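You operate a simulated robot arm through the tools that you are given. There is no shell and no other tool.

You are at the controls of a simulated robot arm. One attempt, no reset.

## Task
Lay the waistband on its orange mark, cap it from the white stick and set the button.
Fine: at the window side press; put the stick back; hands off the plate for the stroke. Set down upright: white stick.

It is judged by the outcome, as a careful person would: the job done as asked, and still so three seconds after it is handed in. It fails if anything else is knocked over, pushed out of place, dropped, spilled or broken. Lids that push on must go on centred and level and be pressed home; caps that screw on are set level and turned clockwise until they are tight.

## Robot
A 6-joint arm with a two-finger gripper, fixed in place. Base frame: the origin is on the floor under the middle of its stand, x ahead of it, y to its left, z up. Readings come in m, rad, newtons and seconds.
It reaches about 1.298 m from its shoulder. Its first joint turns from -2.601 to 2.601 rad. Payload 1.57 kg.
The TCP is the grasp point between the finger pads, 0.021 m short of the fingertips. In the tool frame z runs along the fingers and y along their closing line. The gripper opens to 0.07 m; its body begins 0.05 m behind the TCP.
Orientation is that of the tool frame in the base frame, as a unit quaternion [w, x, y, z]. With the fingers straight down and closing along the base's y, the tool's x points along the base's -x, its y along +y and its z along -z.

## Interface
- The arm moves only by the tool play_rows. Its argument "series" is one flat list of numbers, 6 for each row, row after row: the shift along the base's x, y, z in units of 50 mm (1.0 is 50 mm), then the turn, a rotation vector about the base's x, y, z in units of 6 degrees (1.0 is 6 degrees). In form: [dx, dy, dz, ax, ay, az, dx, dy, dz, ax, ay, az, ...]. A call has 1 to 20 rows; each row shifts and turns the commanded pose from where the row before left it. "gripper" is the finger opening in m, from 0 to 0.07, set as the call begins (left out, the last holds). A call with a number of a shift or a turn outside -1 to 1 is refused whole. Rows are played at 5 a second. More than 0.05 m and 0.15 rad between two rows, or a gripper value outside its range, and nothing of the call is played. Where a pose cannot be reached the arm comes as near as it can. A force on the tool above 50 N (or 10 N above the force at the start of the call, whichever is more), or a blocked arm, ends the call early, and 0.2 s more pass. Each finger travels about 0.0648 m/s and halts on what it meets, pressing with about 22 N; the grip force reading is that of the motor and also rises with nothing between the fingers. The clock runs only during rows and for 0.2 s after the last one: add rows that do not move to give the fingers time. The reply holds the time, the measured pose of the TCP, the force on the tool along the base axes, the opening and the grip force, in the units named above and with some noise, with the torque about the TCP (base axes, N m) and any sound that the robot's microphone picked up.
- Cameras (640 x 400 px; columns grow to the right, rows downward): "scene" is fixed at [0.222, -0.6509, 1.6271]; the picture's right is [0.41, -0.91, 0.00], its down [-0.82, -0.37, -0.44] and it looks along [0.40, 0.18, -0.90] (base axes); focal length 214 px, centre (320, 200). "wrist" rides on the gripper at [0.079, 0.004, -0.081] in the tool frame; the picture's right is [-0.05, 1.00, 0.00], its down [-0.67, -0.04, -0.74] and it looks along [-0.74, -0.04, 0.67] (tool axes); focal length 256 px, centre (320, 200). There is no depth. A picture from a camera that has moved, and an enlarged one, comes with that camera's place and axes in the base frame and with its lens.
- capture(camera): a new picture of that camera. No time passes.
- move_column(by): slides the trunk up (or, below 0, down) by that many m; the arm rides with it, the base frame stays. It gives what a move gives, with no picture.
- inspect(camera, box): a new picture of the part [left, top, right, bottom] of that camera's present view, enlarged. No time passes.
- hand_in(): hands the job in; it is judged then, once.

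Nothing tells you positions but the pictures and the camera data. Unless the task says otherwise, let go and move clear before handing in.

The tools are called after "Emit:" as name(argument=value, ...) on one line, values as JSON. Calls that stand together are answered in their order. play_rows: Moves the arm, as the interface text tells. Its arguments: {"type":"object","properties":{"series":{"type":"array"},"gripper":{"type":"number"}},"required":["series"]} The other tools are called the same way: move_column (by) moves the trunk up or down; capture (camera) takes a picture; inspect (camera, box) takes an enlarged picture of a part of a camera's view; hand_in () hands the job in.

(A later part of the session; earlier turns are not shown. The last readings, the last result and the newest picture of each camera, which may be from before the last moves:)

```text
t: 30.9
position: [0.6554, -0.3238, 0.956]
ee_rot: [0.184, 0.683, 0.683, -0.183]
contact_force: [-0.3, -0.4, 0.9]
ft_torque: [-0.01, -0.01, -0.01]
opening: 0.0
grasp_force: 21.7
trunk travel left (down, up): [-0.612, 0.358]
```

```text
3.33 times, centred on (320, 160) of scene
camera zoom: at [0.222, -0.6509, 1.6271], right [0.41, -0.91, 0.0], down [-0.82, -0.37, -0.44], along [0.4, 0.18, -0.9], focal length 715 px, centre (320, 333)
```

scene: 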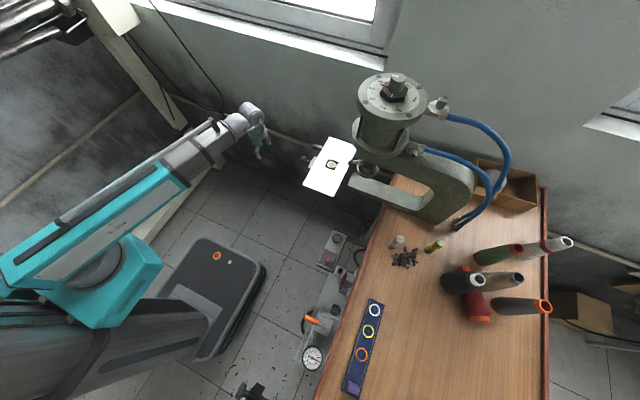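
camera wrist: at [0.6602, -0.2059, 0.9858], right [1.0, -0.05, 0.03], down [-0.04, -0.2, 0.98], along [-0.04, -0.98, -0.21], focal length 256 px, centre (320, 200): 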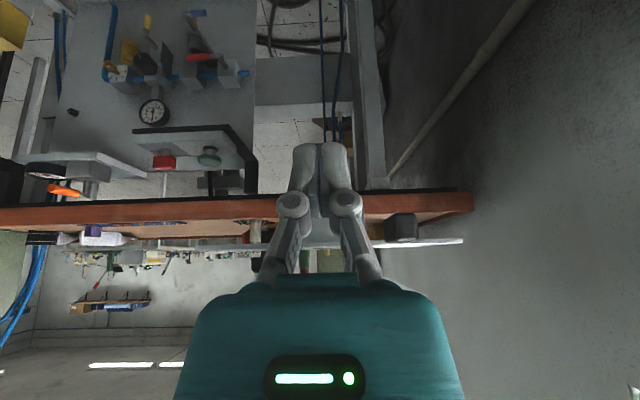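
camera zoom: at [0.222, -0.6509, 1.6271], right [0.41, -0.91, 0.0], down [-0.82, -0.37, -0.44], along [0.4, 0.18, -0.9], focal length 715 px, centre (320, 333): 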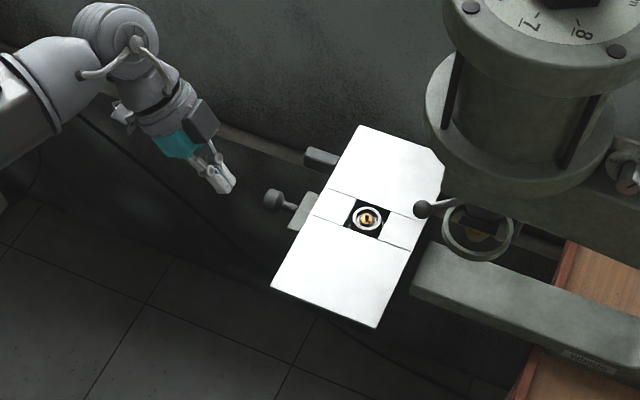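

The slide is manual and stays where it's left. I'll grip the knob and draw the plate back out to its loading position for clearance from the head.

Emit:
move_column(by=-0.008)

Emit:
play_rows(series=[0, 0, 0, 0, 0, 0, 0, 0, 0, 0, 0, 0, 0, -0.3, 0, 0, 0, 0, 0, -0.3, 0, 0, 0, 0, 0, -0.3, 0, 0, 0, 0, 0, -0.26, 0, 0, 0, 0], gripper=0.042)

Emit:
capture(camera="wrist")

Emit:
inspect(camera="scene", box=[260, 120, 340, 180])

```text
t: 31.4
position: [0.6559, -0.3228, 0.9478]
ee_rot: [0.183, 0.683, 0.683, -0.183]
contact_force: [0.1, 0.6, 0.6]
ft_torque: [0.0, -0.02, 0.0]
opening: 0.0
grasp_force: 22.0
trunk travel left (down, up): [-0.604, 0.366]
```

```text
t: 32.8
position: [0.6571, -0.3819, 0.9479]
ee_rot: [0.182, 0.683, 0.684, -0.182]
contact_force: [-0.2, 0.2, 0.3]
ft_torque: [-0.04, 0.03, 0.03]
opening: 0.0421
grasp_force: 0.0
trunk travel left (down, up): [-0.604, 0.366]
```

```text
taken
camera wrist: at [0.6606, -0.2728, 0.9778], right [1.0, -0.05, 0.03], down [-0.04, -0.21, 0.98], along [-0.04, -0.98, -0.21], focal length 256 px, centre (320, 200)
```

wrist: 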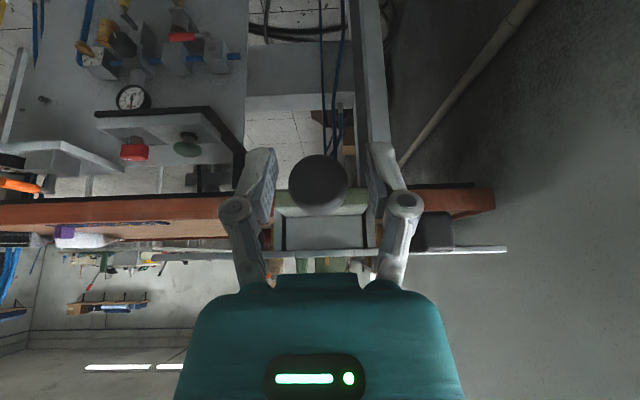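

```text
6.67 times, centred on (300, 150) of scene
camera zoom: at [0.222, -0.6509, 1.6271], right [0.41, -0.91, 0.0], down [-0.82, -0.37, -0.44], along [0.4, 0.18, -0.9], focal length 1430 px, centre (453, 533)
```

zoom: 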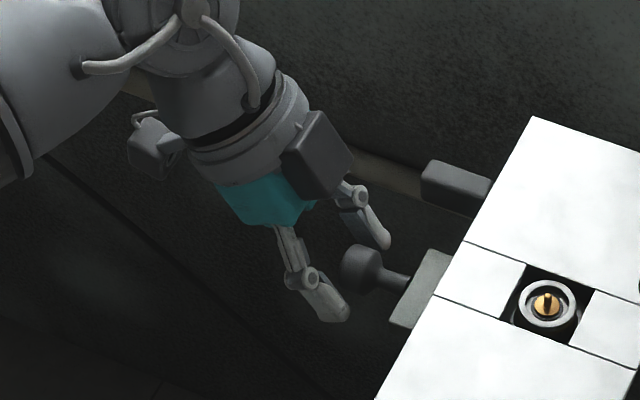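

Emit:
play_rows(series=[0, -0.12, 0, 0, 0, 0, 0, 0, 0, 0, 0, 0])

Emit:
play_rows(series=[0, 0, 0, 0, 0, 0, 0, 0, 0, 0, 0, 0, 0, 0, 0, 0, 0, 0], gripper=0.015)

Emit:
inspect(camera="scene", box=[240, 100, 400, 220])

```text
t: 33.4
position: [0.6577, -0.3882, 0.948]
ee_rot: [0.183, 0.683, 0.683, -0.183]
contact_force: [0.5, 0.0, 0.0]
ft_torque: [0.03, 0.0, 0.01]
opening: 0.042
grasp_force: 0.2
trunk travel left (down, up): [-0.604, 0.366]
```

```text
t: 34.2
position: [0.656, -0.3878, 0.9476]
ee_rot: [0.182, 0.683, 0.683, -0.183]
contact_force: [-10.3, 0.9, -4.2]
ft_torque: [0.18, 0.09, -0.12]
opening: 0.027
grasp_force: 31.9
trunk travel left (down, up): [-0.604, 0.366]
```

```text
3.33 times, centred on (320, 160) of scene
camera zoom: at [0.222, -0.6509, 1.6271], right [0.41, -0.91, 0.0], down [-0.82, -0.37, -0.44], along [0.4, 0.18, -0.9], focal length 715 px, centre (320, 333)
```

zoom: 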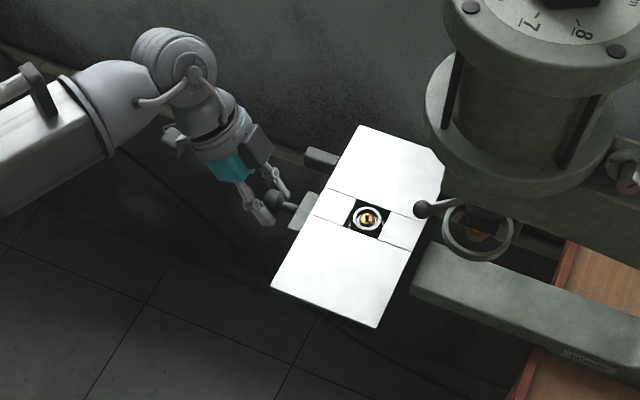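

Emit:
play_rows(series=[-0.01, 0.05, 0, 0, 0, 0, 0, 0.05, 0, 0, 0, 0, 0, 0.05, 0, 0, 0, 0, 0, 0.05, 0, 0, 0, 0])

Emit:
inspect(camera="scene", box=[240, 100, 400, 220])

```text
t: 35.2
position: [0.6546, -0.3776, 0.9491]
ee_rot: [0.182, 0.684, 0.683, -0.183]
contact_force: [-10.2, 0.2, -5.9]
ft_torque: [0.21, -0.03, -0.11]
opening: 0.0269
grasp_force: 31.9
trunk travel left (down, up): [-0.604, 0.366]
```

```text
3.33 times, centred on (320, 160) of scene
camera zoom: at [0.222, -0.6509, 1.6271], right [0.41, -0.91, 0.0], down [-0.82, -0.37, -0.44], along [0.4, 0.18, -0.9], focal length 715 px, centre (320, 333)
```

zoom: 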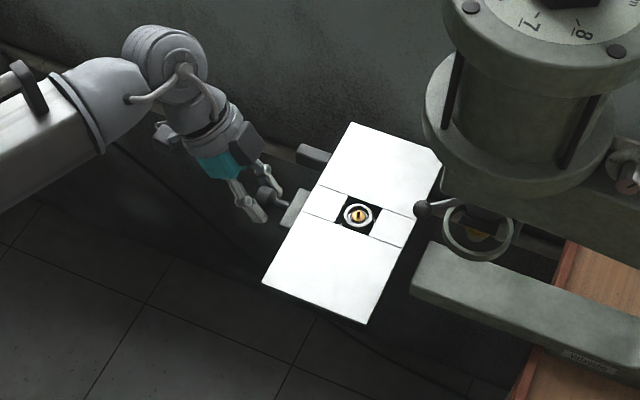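

The plate is back at its starting position. I'll release the knob, back off and move to look at the waistband from above.

Emit:
play_rows(series=[0, 0, 0, 0, 0, 0, 0, 0, 0, 0, 0, 0, 0, 0.3, 0, 0, 0, 0, 0, 0.6, 0, 0, 0, 0, 0, 0.6, 0, 0, 0, 0, 0, 0.6, 0, 0, 0, 0], gripper=0.045)

Emit:
move_column(by=0.2)

Emit:
inspect(camera="scene", box=[240, 100, 400, 220])

```text
t: 36.6
position: [0.6555, -0.2697, 0.9484]
ee_rot: [0.183, 0.684, 0.683, -0.183]
contact_force: [0.9, -0.1, 0.1]
ft_torque: [-0.02, 0.0, -0.04]
opening: 0.0451
grasp_force: 0.0
trunk travel left (down, up): [-0.604, 0.366]
```

```text
t: 38.8
position: [0.6565, -0.2711, 1.1478]
ee_rot: [0.184, 0.683, 0.684, -0.182]
contact_force: [0.0, 0.5, -0.3]
ft_torque: [-0.01, 0.01, -0.04]
opening: 0.0449
grasp_force: 0.0
trunk travel left (down, up): [-0.804, 0.166]
```

```text
3.33 times, centred on (320, 160) of scene
camera zoom: at [0.222, -0.6509, 1.6271], right [0.41, -0.91, 0.0], down [-0.82, -0.37, -0.44], along [0.4, 0.18, -0.9], focal length 715 px, centre (320, 333)
```

zoom: 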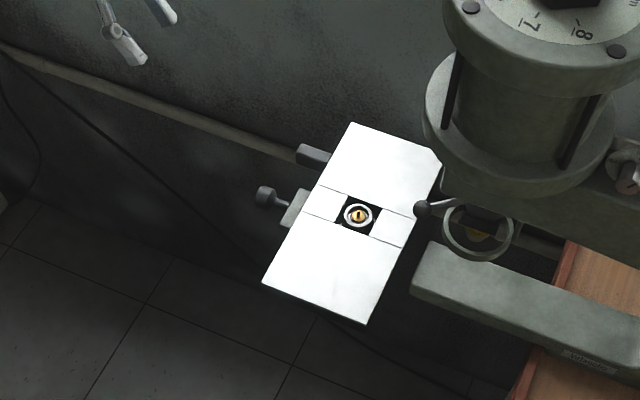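

Next I'll go above the strip for a close look at it and the purple tab.

Emit:
play_rows(series=[-0.844, -0.565, 0, 1, 0, 0, -0.844, -0.565, 0, 1, 0, 0, -0.844, -0.565, 0, 1, 0, 0, -0.844, -0.565, 0, 1, 0, 0, -0.844, -0.565, 0, 1, 0, 0, -0.844, -0.565, 0, 0, 0, 0, -0.844, -0.565, 0, 0, 0, 0, -0.844, -0.565, 0, 0, 0, 0, -0.844, -0.565, 0, 0, 0, 0, -0.844, -0.565, 0, 0, 0, 0, -0.844, -0.565, 0, 0, 0, 0, -0.844, -0.565, 0, 0, 0, 0, 0, 0, 0, 0, 0, 0], gripper=0.07)

Emit:
capture(camera="wrist")

Emit:
inspect(camera="wrist", box=[200, 150, 440, 290])

Emit:
capture(camera="scene")

```text
refused: row 1 steps farther than a row can; nothing moved
```

```text
taken
camera wrist: at [0.6604, -0.1612, 1.1778], right [1.0, -0.05, 0.03], down [-0.04, -0.21, 0.98], along [-0.04, -0.98, -0.21], focal length 256 px, centre (320, 200)
```

wrist: 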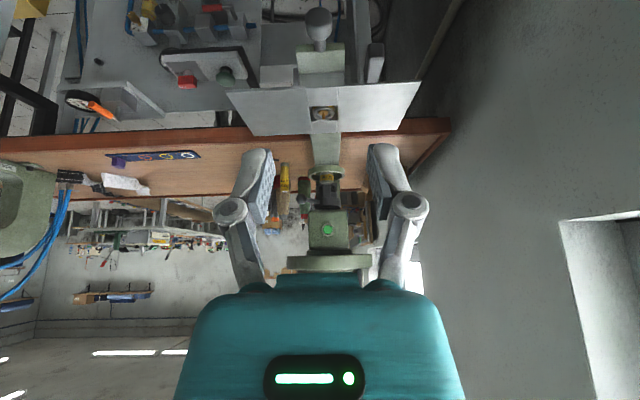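

```text
2.67 times, centred on (320, 220) of wrist
camera zoom: at [0.6604, -0.1612, 1.1778], right [1.0, -0.05, 0.03], down [-0.04, -0.21, 0.98], along [-0.04, -0.98, -0.21], focal length 683 px, centre (320, 147)
```

zoom: 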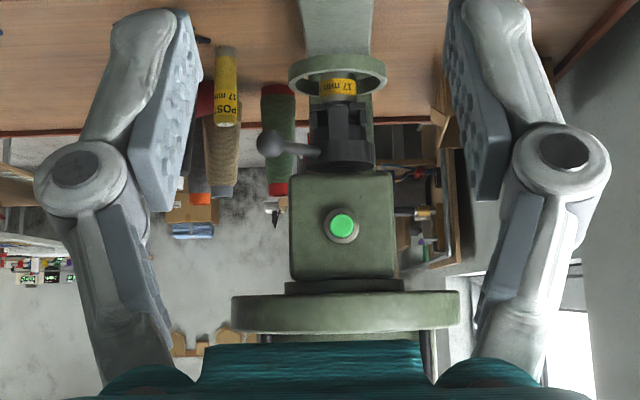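

```text
taken
```

scene: 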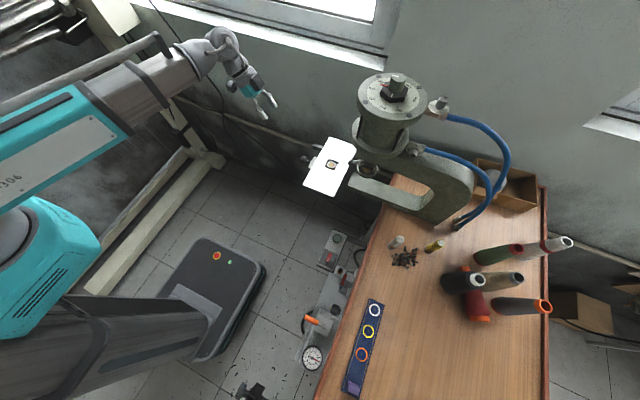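

The rows were slightly too long, so I'll use shorter steps.

Emit:
play_rows(series=[-0.779, -0.521, 0, 1, 0, 0, -0.779, -0.521, 0, 1, 0, 0, -0.779, -0.521, 0, 1, 0, 0, -0.779, -0.521, 0, 1, 0, 0, -0.779, -0.521, 0, 1, 0, 0, -0.779, -0.521, 0, 0, 0, 0, -0.779, -0.521, 0, 0, 0, 0, -0.779, -0.521, 0, 0, 0, 0, -0.779, -0.521, 0, 0, 0, 0, -0.779, -0.521, 0, 0, 0, 0, -0.779, -0.521, 0, 0, 0, 0, -0.779, -0.521, 0, 0, 0, 0, -0.779, -0.521, 0, 0, 0, 0, 0, 0, 0, 0, 0, 0], gripper=0.07)

Emit:
capture(camera="wrist")

Emit:
inspect(camera="wrist", box=[200, 150, 440, 290])

Emit:
capture(camera="scene")

```text
t: 41.8
position: [0.149, -0.6097, 1.1227]
ee_rot: [0.0, 0.707, 0.707, 0.0]
contact_force: [0.2, 0.1, 0.1]
ft_torque: [-0.01, -0.01, 0.01]
opening: 0.0699
grasp_force: 0.1
out of reach, approached as far as the arm can: row 1, 2, 3, 5
trunk travel left (down, up): [-0.804, 0.166]
```

```text
taken
camera wrist: at [0.1521, -0.5304, 1.2035], right [1.0, -0.05, 0.0], down [-0.04, -0.67, 0.74], along [-0.04, -0.74, -0.67], focal length 256 px, centre (320, 200)
```

wrist: 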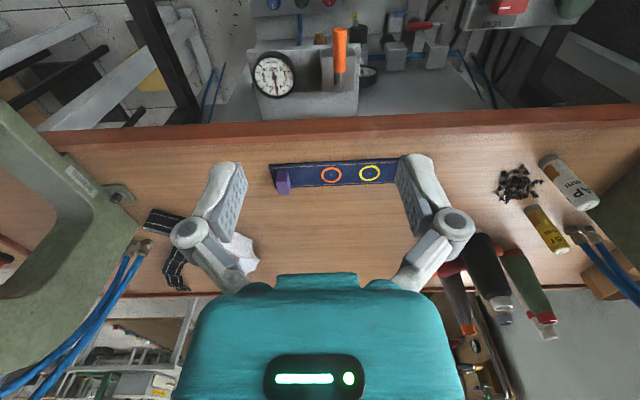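

```text
2.67 times, centred on (320, 220) of wrist
camera zoom: at [0.1521, -0.5304, 1.2035], right [1.0, -0.05, 0.0], down [-0.04, -0.67, 0.74], along [-0.04, -0.74, -0.67], focal length 683 px, centre (320, 147)
```

zoom: 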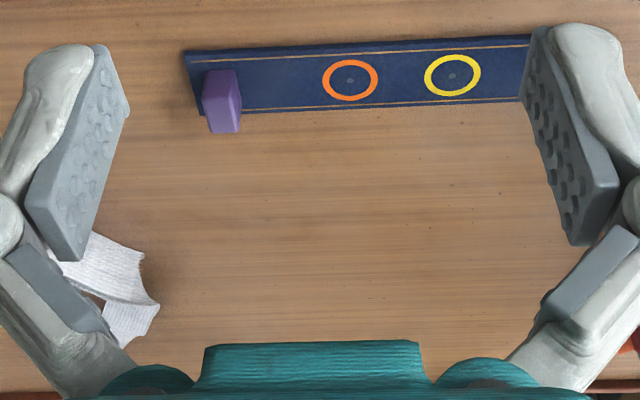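

```text
taken
```

scene: 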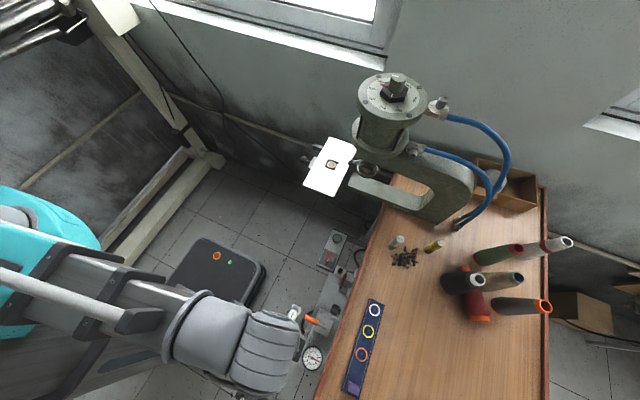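

Emit:
inspect(camera="wrist", box=[262, 158, 342, 208])

Emit:
inspect(camera="scene", box=[330, 340, 390, 400])

Emit:
inspect(camera="wrist", box=[470, 130, 630, 260])

Emit:
inspect(camera="wrist", box=[230, 0, 600, 130])

```text
8.00 times, centred on (302, 183) of wrist
camera zoom: at [0.1521, -0.5304, 1.2035], right [1.0, -0.05, 0.0], down [-0.04, -0.67, 0.74], along [-0.04, -0.74, -0.67], focal length 2048 px, centre (464, 336)
```

zoom: 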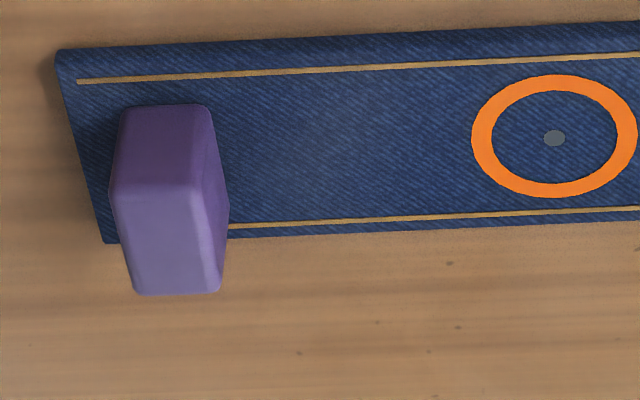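

```text
6.67 times, centred on (360, 370) of scene
camera zoom: at [0.222, -0.6509, 1.6271], right [0.41, -0.91, 0.0], down [-0.82, -0.37, -0.44], along [0.4, 0.18, -0.9], focal length 1430 px, centre (53, -933)
```

zoom: 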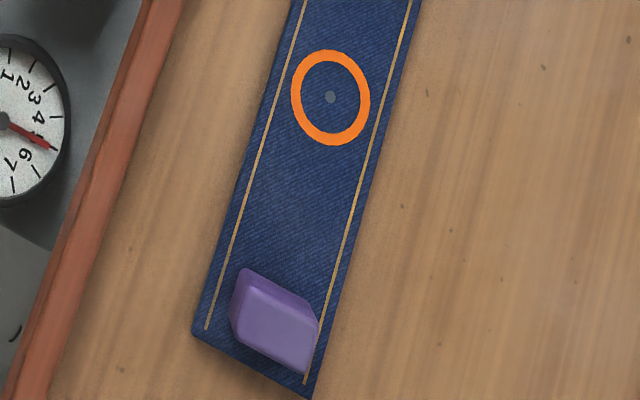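

```text
3.08 times, centred on (550, 195) of wrist
camera zoom: at [0.1521, -0.5304, 1.2035], right [1.0, -0.05, 0.0], down [-0.04, -0.67, 0.74], along [-0.04, -0.74, -0.67], focal length 788 px, centre (-388, 215)
```

zoom: 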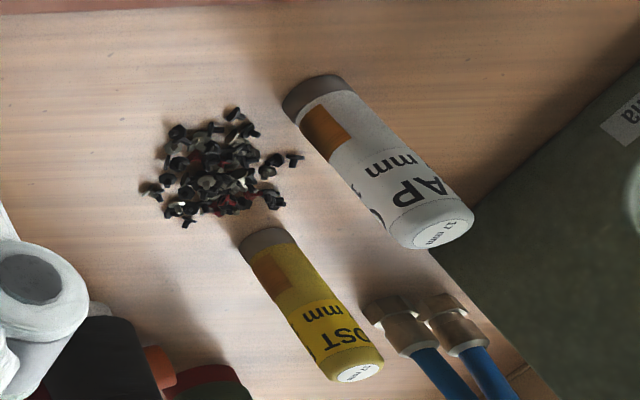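

```text
1.73 times, centred on (415, 65) of wrist
camera zoom: at [0.1521, -0.5304, 1.2035], right [1.0, -0.05, 0.0], down [-0.04, -0.67, 0.74], along [-0.04, -0.74, -0.67], focal length 443 px, centre (156, 434)
```

zoom: 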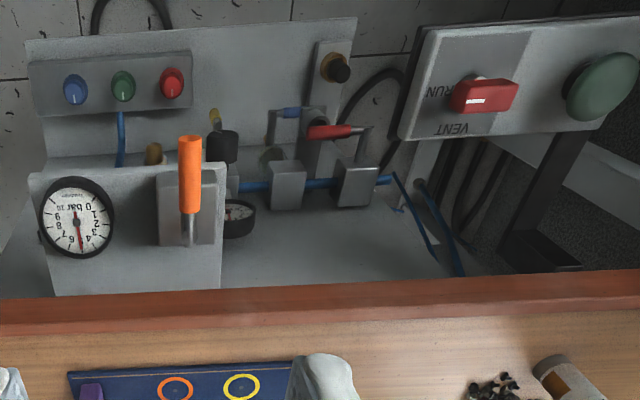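

Emit:
inspect(camera="wrist", box=[455, 0, 605, 85])

Emit:
inspect(camera="scene", box=[315, 220, 365, 280])

Emit:
inspect(camera="wrist", box=[240, 20, 370, 130])

Emit:
inspect(camera="scene", box=[290, 290, 360, 390])

```text
4.27 times, centred on (530, 42) of wrist
camera zoom: at [0.1521, -0.5304, 1.2035], right [1.0, -0.05, 0.0], down [-0.04, -0.67, 0.74], along [-0.04, -0.74, -0.67], focal length 1092 px, centre (-576, 872)
```

zoom: 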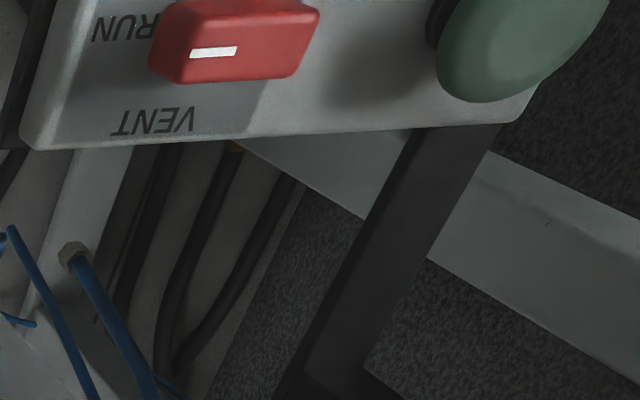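

```text
6.67 times, centred on (340, 250) of scene
camera zoom: at [0.222, -0.6509, 1.6271], right [0.41, -0.91, 0.0], down [-0.82, -0.37, -0.44], along [0.4, 0.18, -0.9], focal length 1430 px, centre (187, -133)
```

zoom: 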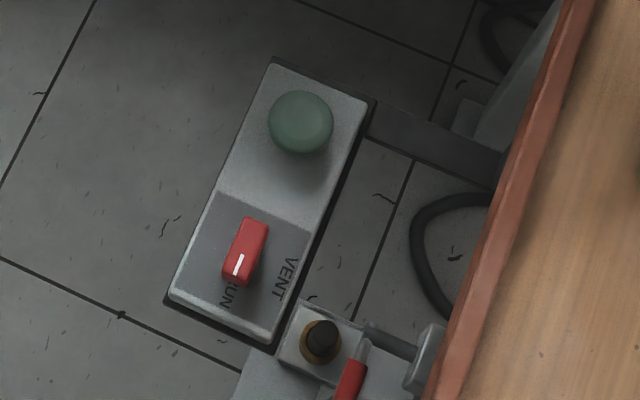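

```text
3.64 times, centred on (305, 75) of wrist
camera zoom: at [0.1521, -0.5304, 1.2035], right [1.0, -0.05, 0.0], down [-0.04, -0.67, 0.74], along [-0.04, -0.74, -0.67], focal length 931 px, centre (374, 654)
```

zoom: 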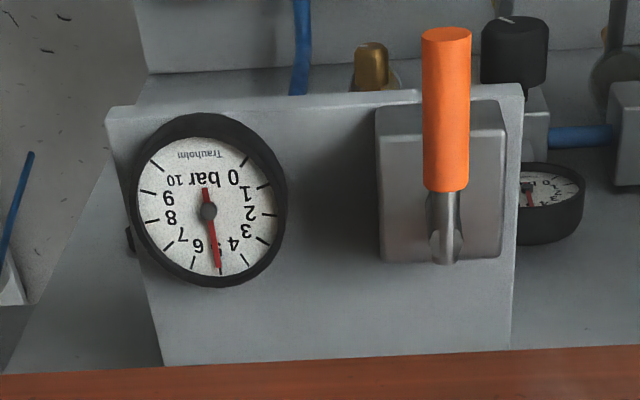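

```text
4.00 times, centred on (325, 340) of scene
camera zoom: at [0.222, -0.6509, 1.6271], right [0.41, -0.91, 0.0], down [-0.82, -0.37, -0.44], along [0.4, 0.18, -0.9], focal length 858 px, centre (300, -360)
```

zoom: 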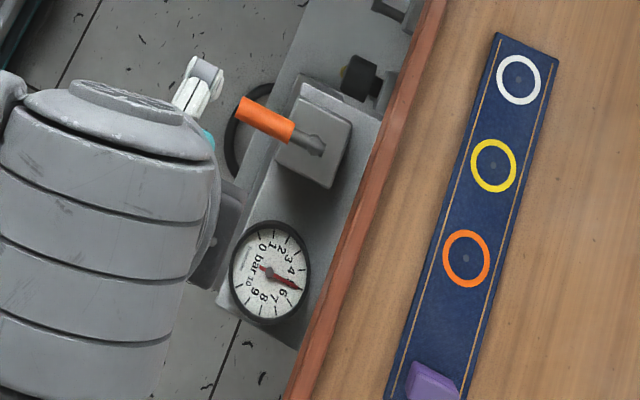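

The control box is set to RUN, the gauge reads 5 bar, and the box carries a green palm button. The waistband has a purple grip tab at about (0.081, −0.807), with its top at z≈0.925, and the orange mark is at (0.1555, −0.809). I'll go over the tab.

Emit:
play_rows(series=[-0.27, -0.79, 0, 0, 0, 0, -0.27, -0.79, 0, 0, 0, 0, -0.27, -0.79, 0, 0, 0, 0, -0.27, -0.79, 0, 0, 0, 0, -0.27, -0.79, 0, 0, 0, 0, 0, 0, 0, 0, 0, 0], gripper=0.05)

Emit:
move_column(by=-0.15)

Emit:
capture(camera="wrist")

Emit:
inspect(camera="wrist", box=[240, 80, 400, 200])

Emit:
capture(camera="scene")

```text
t: 43.2
position: [0.0797, -0.8073, 1.1235]
ee_rot: [0.0, 0.708, 0.707, -0.001]
contact_force: [0.5, 0.1, -0.3]
ft_torque: [0.01, 0.02, 0.0]
opening: 0.0497
grasp_force: 0.1
trunk travel left (down, up): [-0.804, 0.166]
```

```text
t: 45.0
position: [0.0814, -0.8074, 0.9722]
ee_rot: [0.0, 0.707, 0.707, -0.001]
contact_force: [0.5, 0.0, -0.9]
ft_torque: [-0.02, 0.01, 0.0]
opening: 0.0501
grasp_force: 0.0
trunk travel left (down, up): [-0.654, 0.316]
```

```text
taken
camera wrist: at [0.0851, -0.7282, 1.0536], right [1.0, -0.05, 0.0], down [-0.04, -0.67, 0.74], along [-0.04, -0.74, -0.67], focal length 256 px, centre (320, 200)
```

wrist: 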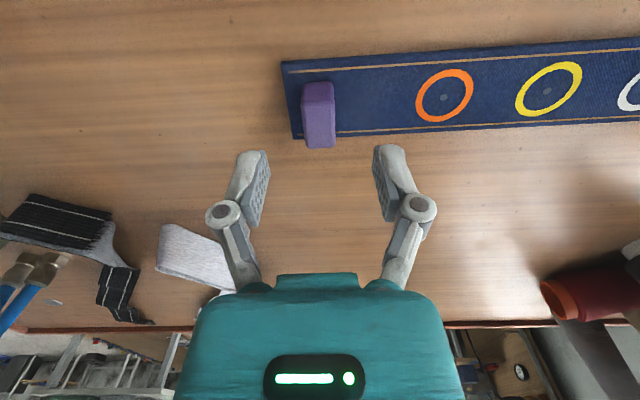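

```text
3.33 times, centred on (320, 140) of wrist
camera zoom: at [0.0851, -0.7282, 1.0536], right [1.0, -0.05, 0.0], down [-0.04, -0.67, 0.74], along [-0.04, -0.74, -0.67], focal length 853 px, centre (320, 400)
```

zoom: 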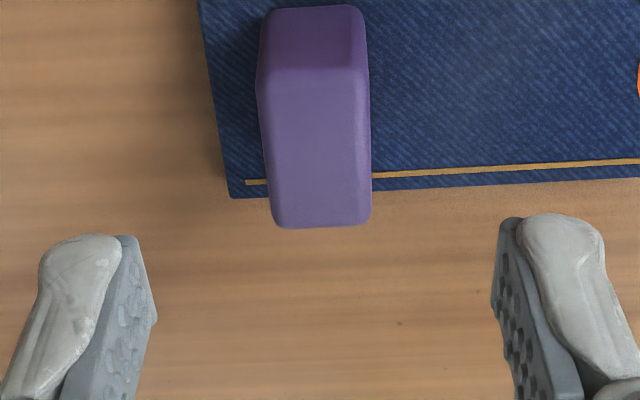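

```text
taken
```

scene: 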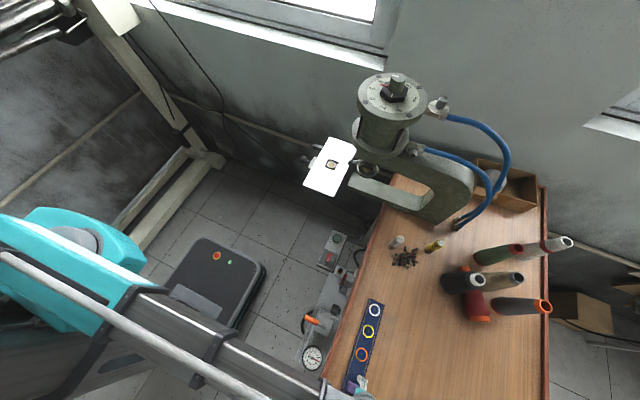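

The tab is centred under the gripper. I'll lower the column and grip it.

Emit:
move_column(by=-0.04)

Emit:
move_column(by=-0.01)

Emit:
capture(camera="wrist")

```text
t: 45.8
position: [0.08, -0.8081, 0.9326]
ee_rot: [0.001, 0.707, 0.707, 0.0]
contact_force: [1.0, -1.0, 0.8]
ft_torque: [-0.01, 0.01, 0.01]
opening: 0.05
grasp_force: 0.2
trunk travel left (down, up): [-0.614, 0.356]
```

```text
t: 46.4
position: [0.0808, -0.8079, 0.9224]
ee_rot: [0.0, 0.707, 0.707, 0.0]
contact_force: [0.3, -0.5, -1.0]
ft_torque: [0.0, 0.02, 0.02]
opening: 0.0501
grasp_force: 0.1
trunk travel left (down, up): [-0.604, 0.366]
```

```text
taken
camera wrist: at [0.0851, -0.7282, 1.0035], right [1.0, -0.05, 0.0], down [-0.04, -0.67, 0.74], along [-0.04, -0.74, -0.67], focal length 256 px, centre (320, 200)
```

wrist: 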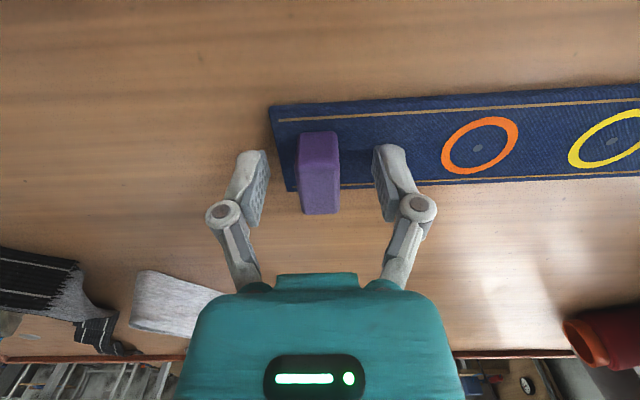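

Emit:
play_rows(series=[0, 0, 0, 0, 0, 0, 0, 0, 0, 0, 0, 0, 0, 0, 0, 0, 0, 0, 0, 0, 0, 0, 0, 0], gripper=0.005)

Emit:
capture(camera="wrist")

```text
t: 47.4
position: [0.0791, -0.8064, 0.9251]
ee_rot: [0.001, 0.707, 0.707, -0.001]
contact_force: [-5.6, -5.1, 38.3]
ft_torque: [-0.09, 0.12, 0.02]
opening: 0.0174
grasp_force: 21.7
trunk travel left (down, up): [-0.604, 0.366]
```

```text
taken
camera wrist: at [0.0839, -0.7263, 1.0055], right [1.0, -0.05, 0.0], down [-0.04, -0.66, 0.75], along [-0.04, -0.75, -0.67], focal length 256 px, centre (320, 200)
```

wrist: 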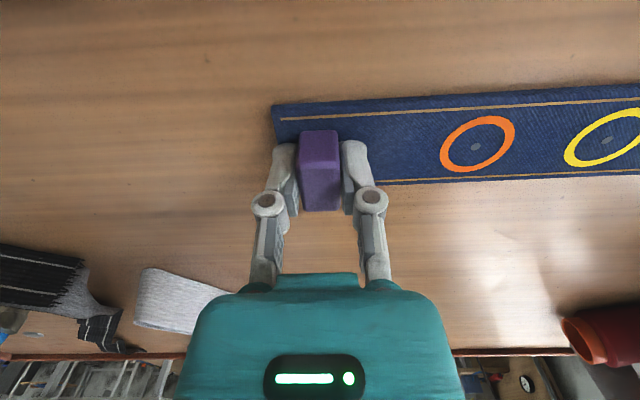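

The closing fingers press on the strip with 38 N, so I'll raise slightly to relieve that.

Emit:
move_column(by=0.004)

Emit:
play_rows(series=[0, 0, 0, 0, 0, 0, 0, 0, 0, 0, 0, 0])

Emit:
capture(camera="wrist")

```text
t: 47.9
position: [0.0816, -0.8075, 0.9266]
ee_rot: [-0.001, 0.708, 0.707, 0.001]
contact_force: [0.6, 0.0, -0.2]
ft_torque: [0.0, 0.04, -0.01]
opening: 0.0172
grasp_force: 22.6
trunk travel left (down, up): [-0.608, 0.362]
```

```text
t: 48.5
position: [0.0807, -0.8077, 0.926]
ee_rot: [0.0, 0.707, 0.707, 0.0]
contact_force: [0.2, -0.2, -0.6]
ft_torque: [-0.01, 0.05, 0.04]
opening: 0.0171
grasp_force: 21.7
trunk travel left (down, up): [-0.608, 0.362]
```

```text
taken
camera wrist: at [0.0851, -0.7283, 1.0075], right [1.0, -0.05, 0.0], down [-0.04, -0.67, 0.74], along [-0.04, -0.74, -0.67], focal length 256 px, centre (320, 200)
```

wrist: 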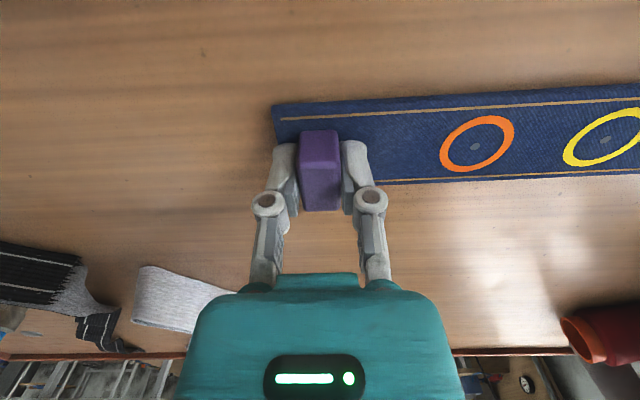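

Emit:
move_column(by=0.05)

Emit:
capture(camera="wrist")

Emit:
inspect(camera="scene", box=[310, 280, 430, 400])

```text
t: 49.4
position: [0.081, -0.8071, 0.9765]
ee_rot: [0.0, 0.707, 0.707, 0.0]
contact_force: [-0.2, 1.1, -0.7]
ft_torque: [-0.02, 0.01, -0.02]
opening: 0.0171
grasp_force: 21.4
trunk travel left (down, up): [-0.658, 0.312]
```

```text
taken
camera wrist: at [0.0851, -0.7283, 1.0575], right [1.0, -0.05, 0.0], down [-0.04, -0.67, 0.74], along [-0.04, -0.74, -0.67], focal length 256 px, centre (320, 200)
```

wrist: 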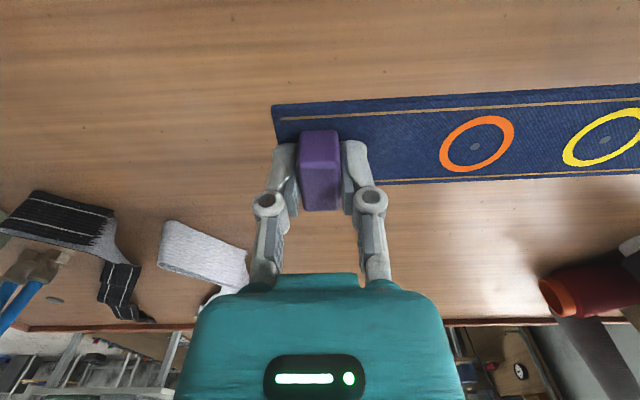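

```text
3.33 times, centred on (370, 340) of scene
camera zoom: at [0.222, -0.6509, 1.6271], right [0.41, -0.91, 0.0], down [-0.82, -0.37, -0.44], along [0.4, 0.18, -0.9], focal length 715 px, centre (153, -267)
```

zoom: 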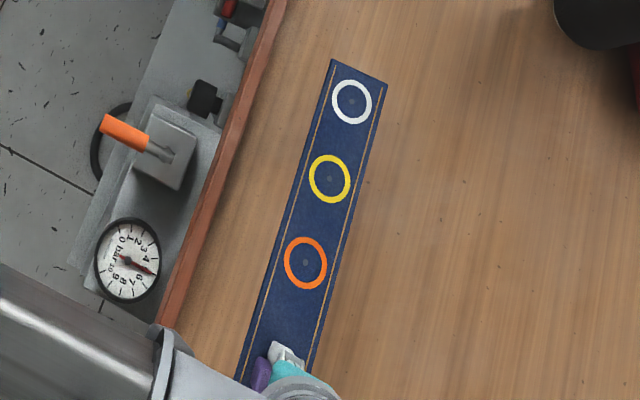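

The strip lifts rigidly. I'll measure the orange mark's offset from the gripper in this view.

Emit:
inspect(camera="wrist", box=[425, 107, 525, 187])

Emit:
inspect(camera="wrist", box=[260, 70, 640, 230])

```text
5.00 times, centred on (475, 147) of wrist
camera zoom: at [0.0851, -0.7283, 1.0575], right [1.0, -0.05, 0.0], down [-0.04, -0.67, 0.74], along [-0.04, -0.74, -0.67], focal length 1280 px, centre (-455, 465)
```

zoom: 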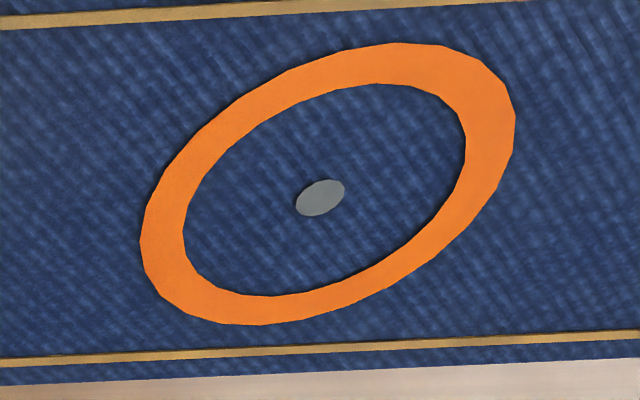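

```text
1.68 times, centred on (450, 150) of wrist
camera zoom: at [0.0851, -0.7283, 1.0575], right [1.0, -0.05, 0.0], down [-0.04, -0.67, 0.74], along [-0.04, -0.74, -0.67], focal length 431 px, centre (101, 284)
```

zoom: 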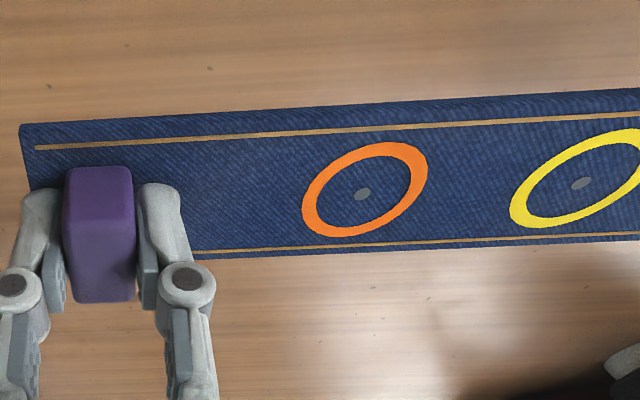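

Emit:
inspect(camera="scene", box=[318, 154, 344, 174])

Emit:
move_column(by=0.15)

```text
16.00 times, centred on (331, 164) of scene
camera zoom: at [0.222, -0.6509, 1.6271], right [0.41, -0.91, 0.0], down [-0.82, -0.37, -0.44], along [0.4, 0.18, -0.9], focal length 3432 px, centre (144, 776)
```

zoom: 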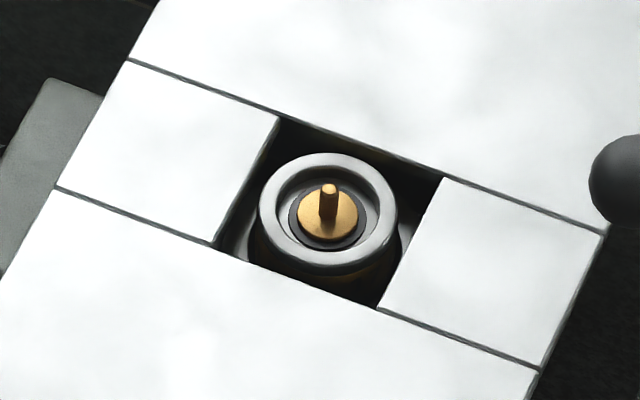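

```text
t: 51.2
position: [0.0811, -0.8085, 1.1266]
ee_rot: [0.0, 0.707, 0.708, 0.001]
contact_force: [-0.4, 0.5, -0.1]
ft_torque: [0.03, 0.04, 0.0]
opening: 0.0171
grasp_force: 21.6
trunk travel left (down, up): [-0.808, 0.162]
```

The post's tip is recorded in the scene view, and the strip now hangs at a safe height. I'll carry it on a clear path along +y and then +x to a spot just in front of the plate.

Emit:
play_rows(series=[0, 0.45, 0, 0, 0, 0, 0, 0.9, 0, 0, 0, 0, 0, 0.9, 0, 0, 0, 0, 0, 0.9, 0, 0, 0, 0, 0, 0.9, 0, 0, 0, 0, 0.2, 0.5, 0, 0, 0, 0, 0.85, 0.35, 0, 0, 0, 0, 0.85, 0.35, 0, 0, 0, 0, 0.85, 0.35, 0, 0, 0, 0, 0.85, 0.35, 0, 0, 0, 0, 0.85, 0.35, 0, 0, 0, 0, 0.9, 0.1, 0, 0, 0, 0, 0.9, 0.1, 0, 0, 0, 0, 0.9, 0.1, 0, 0, 0, 0, 0.9, 0.1, 0, 0, 0, 0, 0.9, 0.1, 0, 0, 0, 0, 0.6, 0, 0, 0, 0, 0, 0.3, 0, 0, 0, 0, 0])

Emit:
capture(camera="wrist")

Emit:
capture(camera="scene")

```text
t: 55.0
position: [0.5727, -0.4678, 1.1277]
ee_rot: [0.0, 0.707, 0.707, 0.0]
contact_force: [0.1, 0.2, -0.7]
ft_torque: [-0.02, 0.03, -0.02]
opening: 0.0173
grasp_force: 22.2
trunk travel left (down, up): [-0.808, 0.162]
```

```text
taken
camera wrist: at [0.5775, -0.3884, 1.2074], right [1.0, -0.05, 0.0], down [-0.04, -0.67, 0.74], along [-0.04, -0.74, -0.67], focal length 256 px, centre (320, 200)
```

wrist: 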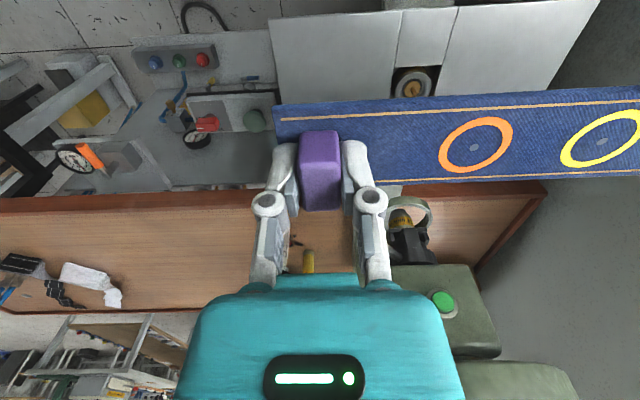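

```text
taken
```

scene: 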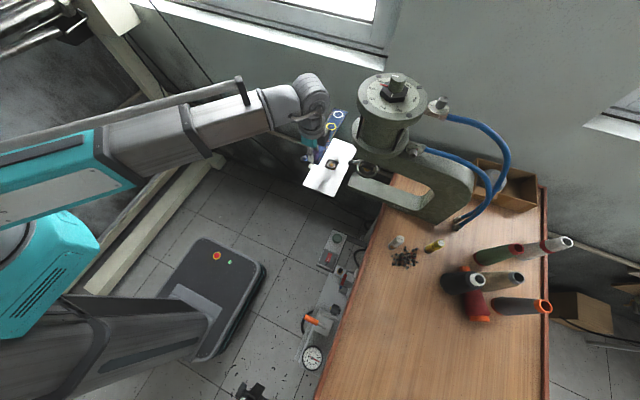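

Emit:
inspect(camera="wrist", box=[383, 63, 443, 103])

Emit:
inspect(camera="wrist", box=[455, 132, 495, 162])

Emit:
inspect(camera="scene", box=[290, 90, 370, 180])

```text
10.00 times, centred on (413, 83) of wrist
camera zoom: at [0.5775, -0.3884, 1.2074], right [1.0, -0.05, 0.0], down [-0.04, -0.67, 0.74], along [-0.04, -0.74, -0.67], focal length 2560 px, centre (-610, 1370)
```

zoom: 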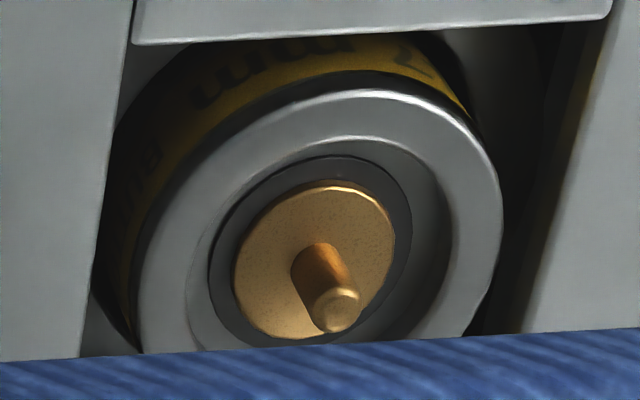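

```text
13.33 times, centred on (475, 147) of wrist
camera zoom: at [0.5775, -0.3884, 1.2074], right [1.0, -0.05, 0.0], down [-0.04, -0.67, 0.74], along [-0.04, -0.74, -0.67], focal length 3413 px, centre (-1747, 907)
```

zoom: 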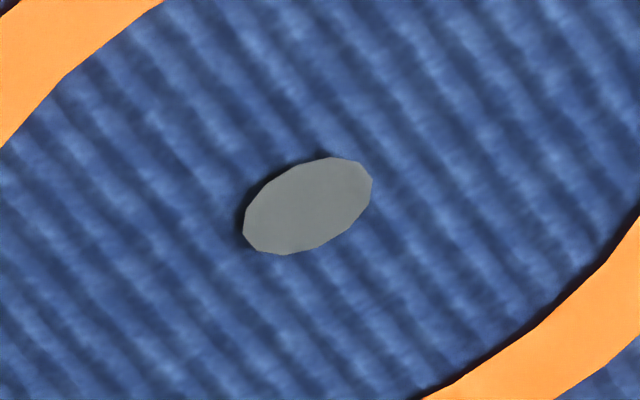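

```text
4.44 times, centred on (330, 135) of scene
camera zoom: at [0.222, -0.6509, 1.6271], right [0.41, -0.91, 0.0], down [-0.82, -0.37, -0.44], along [0.4, 0.18, -0.9], focal length 953 px, centre (276, 489)
```

zoom: 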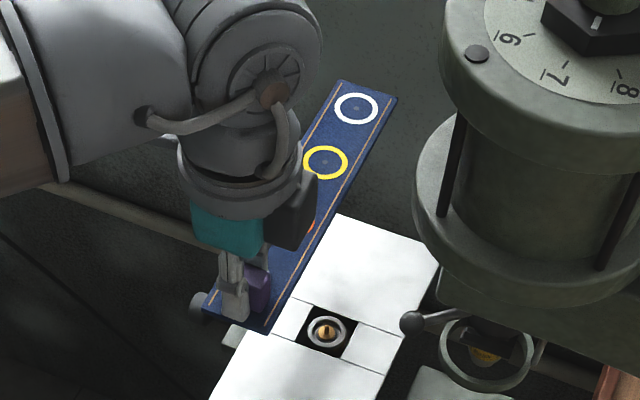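

I can see the post past the strip's edge. To fix its position accurately I'll take a second view from 0.10 m higher.

Emit:
move_column(by=0.1)

Emit:
capture(camera="wrist")

Emit:
inspect(camera="wrist", box=[363, 20, 423, 60])

```text
t: 56.3
position: [0.5729, -0.4679, 1.2272]
ee_rot: [0.0, 0.707, 0.707, -0.001]
contact_force: [-0.3, 0.6, -1.3]
ft_torque: [-0.01, 0.03, -0.02]
opening: 0.017
grasp_force: 21.7
trunk travel left (down, up): [-0.908, 0.062]
```

```text
taken
camera wrist: at [0.5773, -0.3883, 1.3074], right [1.0, -0.05, 0.0], down [-0.04, -0.67, 0.74], along [-0.04, -0.74, -0.67], focal length 256 px, centre (320, 200)
```

wrist: 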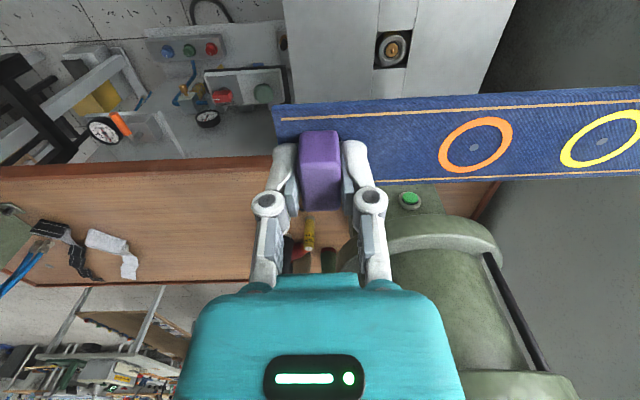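

```text
10.00 times, centred on (393, 40) of wrist
camera zoom: at [0.5773, -0.3883, 1.3074], right [1.0, -0.05, 0.0], down [-0.04, -0.67, 0.74], along [-0.04, -0.74, -0.67], focal length 2560 px, centre (-410, 1800)
```

zoom: 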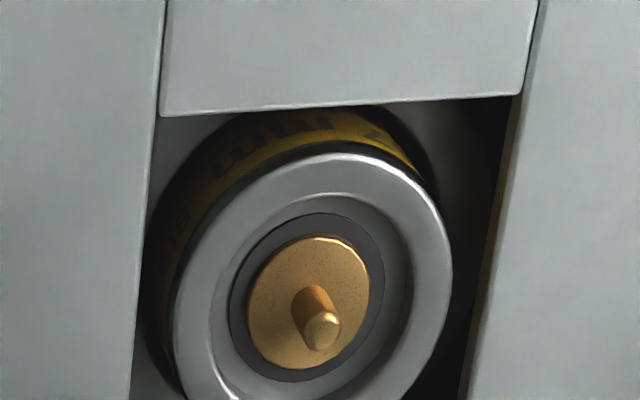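

The post is at about (0.6556, −0.4984) with its tip at z≈0.986, and the plate top is at z≈0.977. The mark sits (0.077, −0.001) from the TCP. I'll lower while still in front of the plate, then shift the mark over the post.

Emit:
move_column(by=-0.177)

Emit:
play_rows(series=[0.04, -0.2, 0, 0, 0, 0, 0.04, -0.2, 0, 0, 0, 0, 0.042, -0.196, 0, 0, 0, 0, 0, 0, 0, 0, 0, 0])

Emit:
capture(camera="wrist")

Emit:
inspect(camera="scene", box=[280, 90, 400, 200])

```text
t: 58.3
position: [0.5724, -0.4675, 1.0494]
ee_rot: [0.001, 0.707, 0.707, 0.0]
contact_force: [0.8, -0.5, -0.6]
ft_torque: [0.04, 0.0, 0.01]
opening: 0.0172
grasp_force: 22.0
trunk travel left (down, up): [-0.731, 0.239]
```

```text
t: 59.3
position: [0.5777, -0.4979, 1.0488]
ee_rot: [0.001, 0.707, 0.707, 0.0]
contact_force: [1.0, 0.5, -0.3]
ft_torque: [0.03, 0.04, -0.01]
opening: 0.0169
grasp_force: 21.7
trunk travel left (down, up): [-0.731, 0.239]
```

```text
taken
camera wrist: at [0.5833, -0.4185, 1.1305], right [1.0, -0.05, 0.0], down [-0.04, -0.67, 0.74], along [-0.04, -0.74, -0.67], focal length 256 px, centre (320, 200)
```

wrist: 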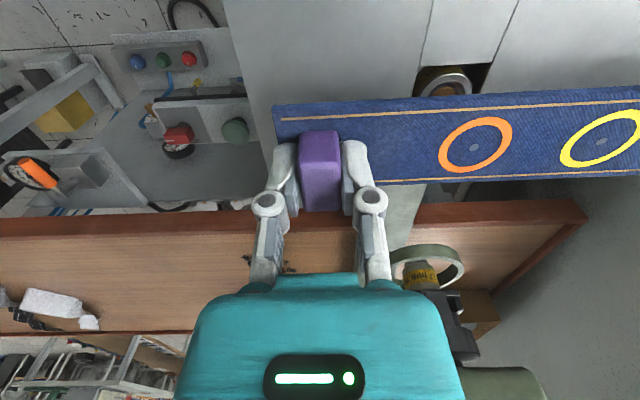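

```text
3.64 times, centred on (340, 145) of scene
camera zoom: at [0.222, -0.6509, 1.6271], right [0.41, -0.91, 0.0], down [-0.82, -0.37, -0.44], along [0.4, 0.18, -0.9], focal length 780 px, centre (247, 400)
```

zoom: 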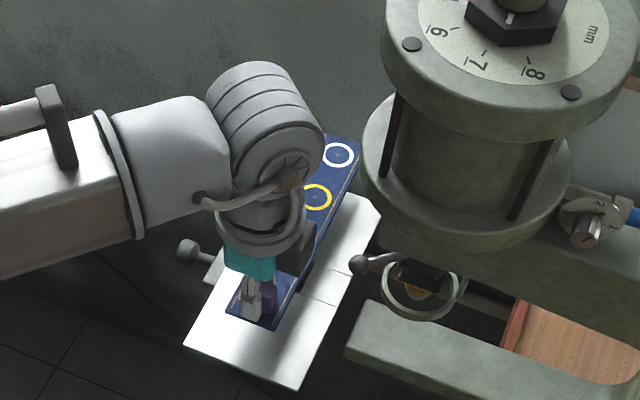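

The extrapolated orange mark coincides with the post in the scene view. I'll lower to just above the post tip and check again.

Emit:
move_column(by=-0.026)

Emit:
inspect(camera="scene", box=[310, 125, 350, 170])

Emit:
inspect(camera="wrist", box=[400, 80, 640, 200])

```text
t: 60.0
position: [0.5785, -0.4973, 1.0232]
ee_rot: [0.0, 0.707, 0.707, 0.0]
contact_force: [0.5, 0.2, -0.1]
ft_torque: [0.02, 0.02, -0.03]
opening: 0.0172
grasp_force: 21.9
trunk travel left (down, up): [-0.705, 0.265]
```

```text
8.89 times, centred on (330, 148) of scene
camera zoom: at [0.222, -0.6509, 1.6271], right [0.41, -0.91, 0.0], down [-0.82, -0.37, -0.44], along [0.4, 0.18, -0.9], focal length 1906 px, centre (231, 667)
```

zoom: 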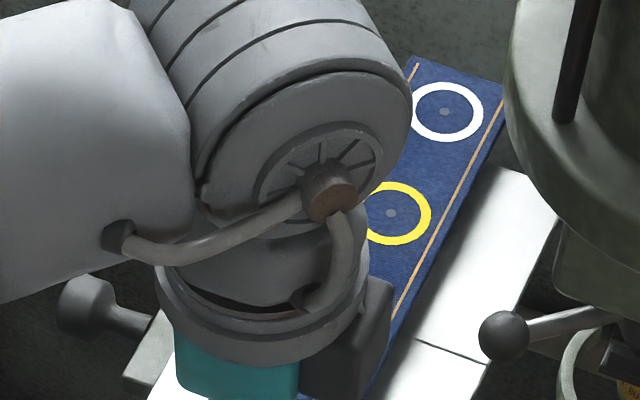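

```text
2.67 times, centred on (520, 140) of wrist
camera zoom: at [0.5834, -0.4183, 1.1045], right [1.0, -0.05, 0.0], down [-0.04, -0.67, 0.74], along [-0.04, -0.74, -0.67], focal length 683 px, centre (-213, 360)
```

zoom: 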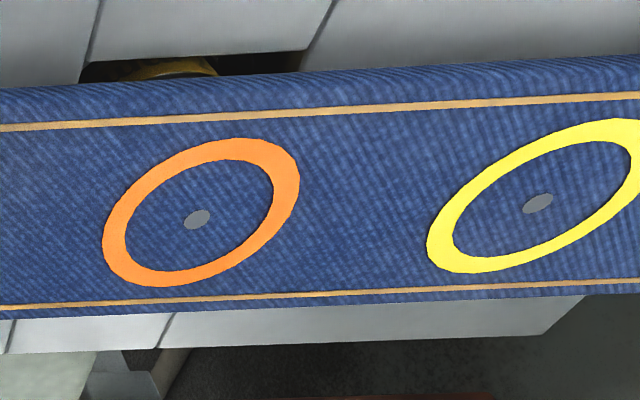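

Both checks agree to about a millimetre. I'll lower in small steps while watching the force.

Emit:
move_column(by=-0.01)

Emit:
move_column(by=-0.004)

Emit:
capture(camera="wrist")

```text
t: 60.6
position: [0.5793, -0.4985, 1.0137]
ee_rot: [0.0, 0.707, 0.707, 0.0]
contact_force: [0.4, -0.4, 0.1]
ft_torque: [0.05, 0.02, 0.0]
opening: 0.0173
grasp_force: 22.2
trunk travel left (down, up): [-0.695, 0.275]
```

```text
t: 61.1
position: [0.5771, -0.4977, 1.0106]
ee_rot: [-0.001, 0.707, 0.707, 0.0]
contact_force: [1.1, 0.3, -0.7]
ft_torque: [-0.03, 0.02, -0.02]
opening: 0.0173
grasp_force: 21.6
trunk travel left (down, up): [-0.691, 0.279]
```

```text
taken
camera wrist: at [0.5834, -0.4183, 1.0905], right [1.0, -0.05, 0.0], down [-0.04, -0.67, 0.74], along [-0.04, -0.74, -0.67], focal length 256 px, centre (320, 200)
```

wrist: 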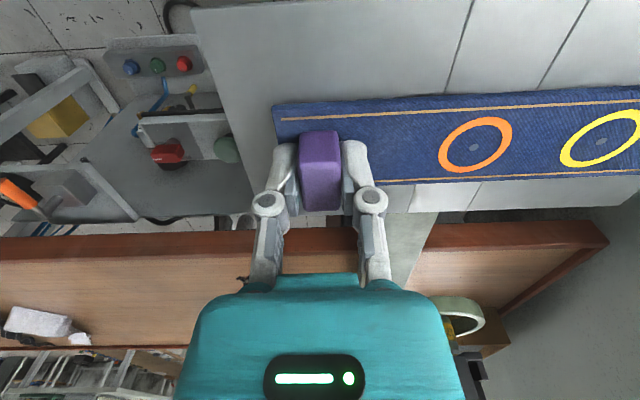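

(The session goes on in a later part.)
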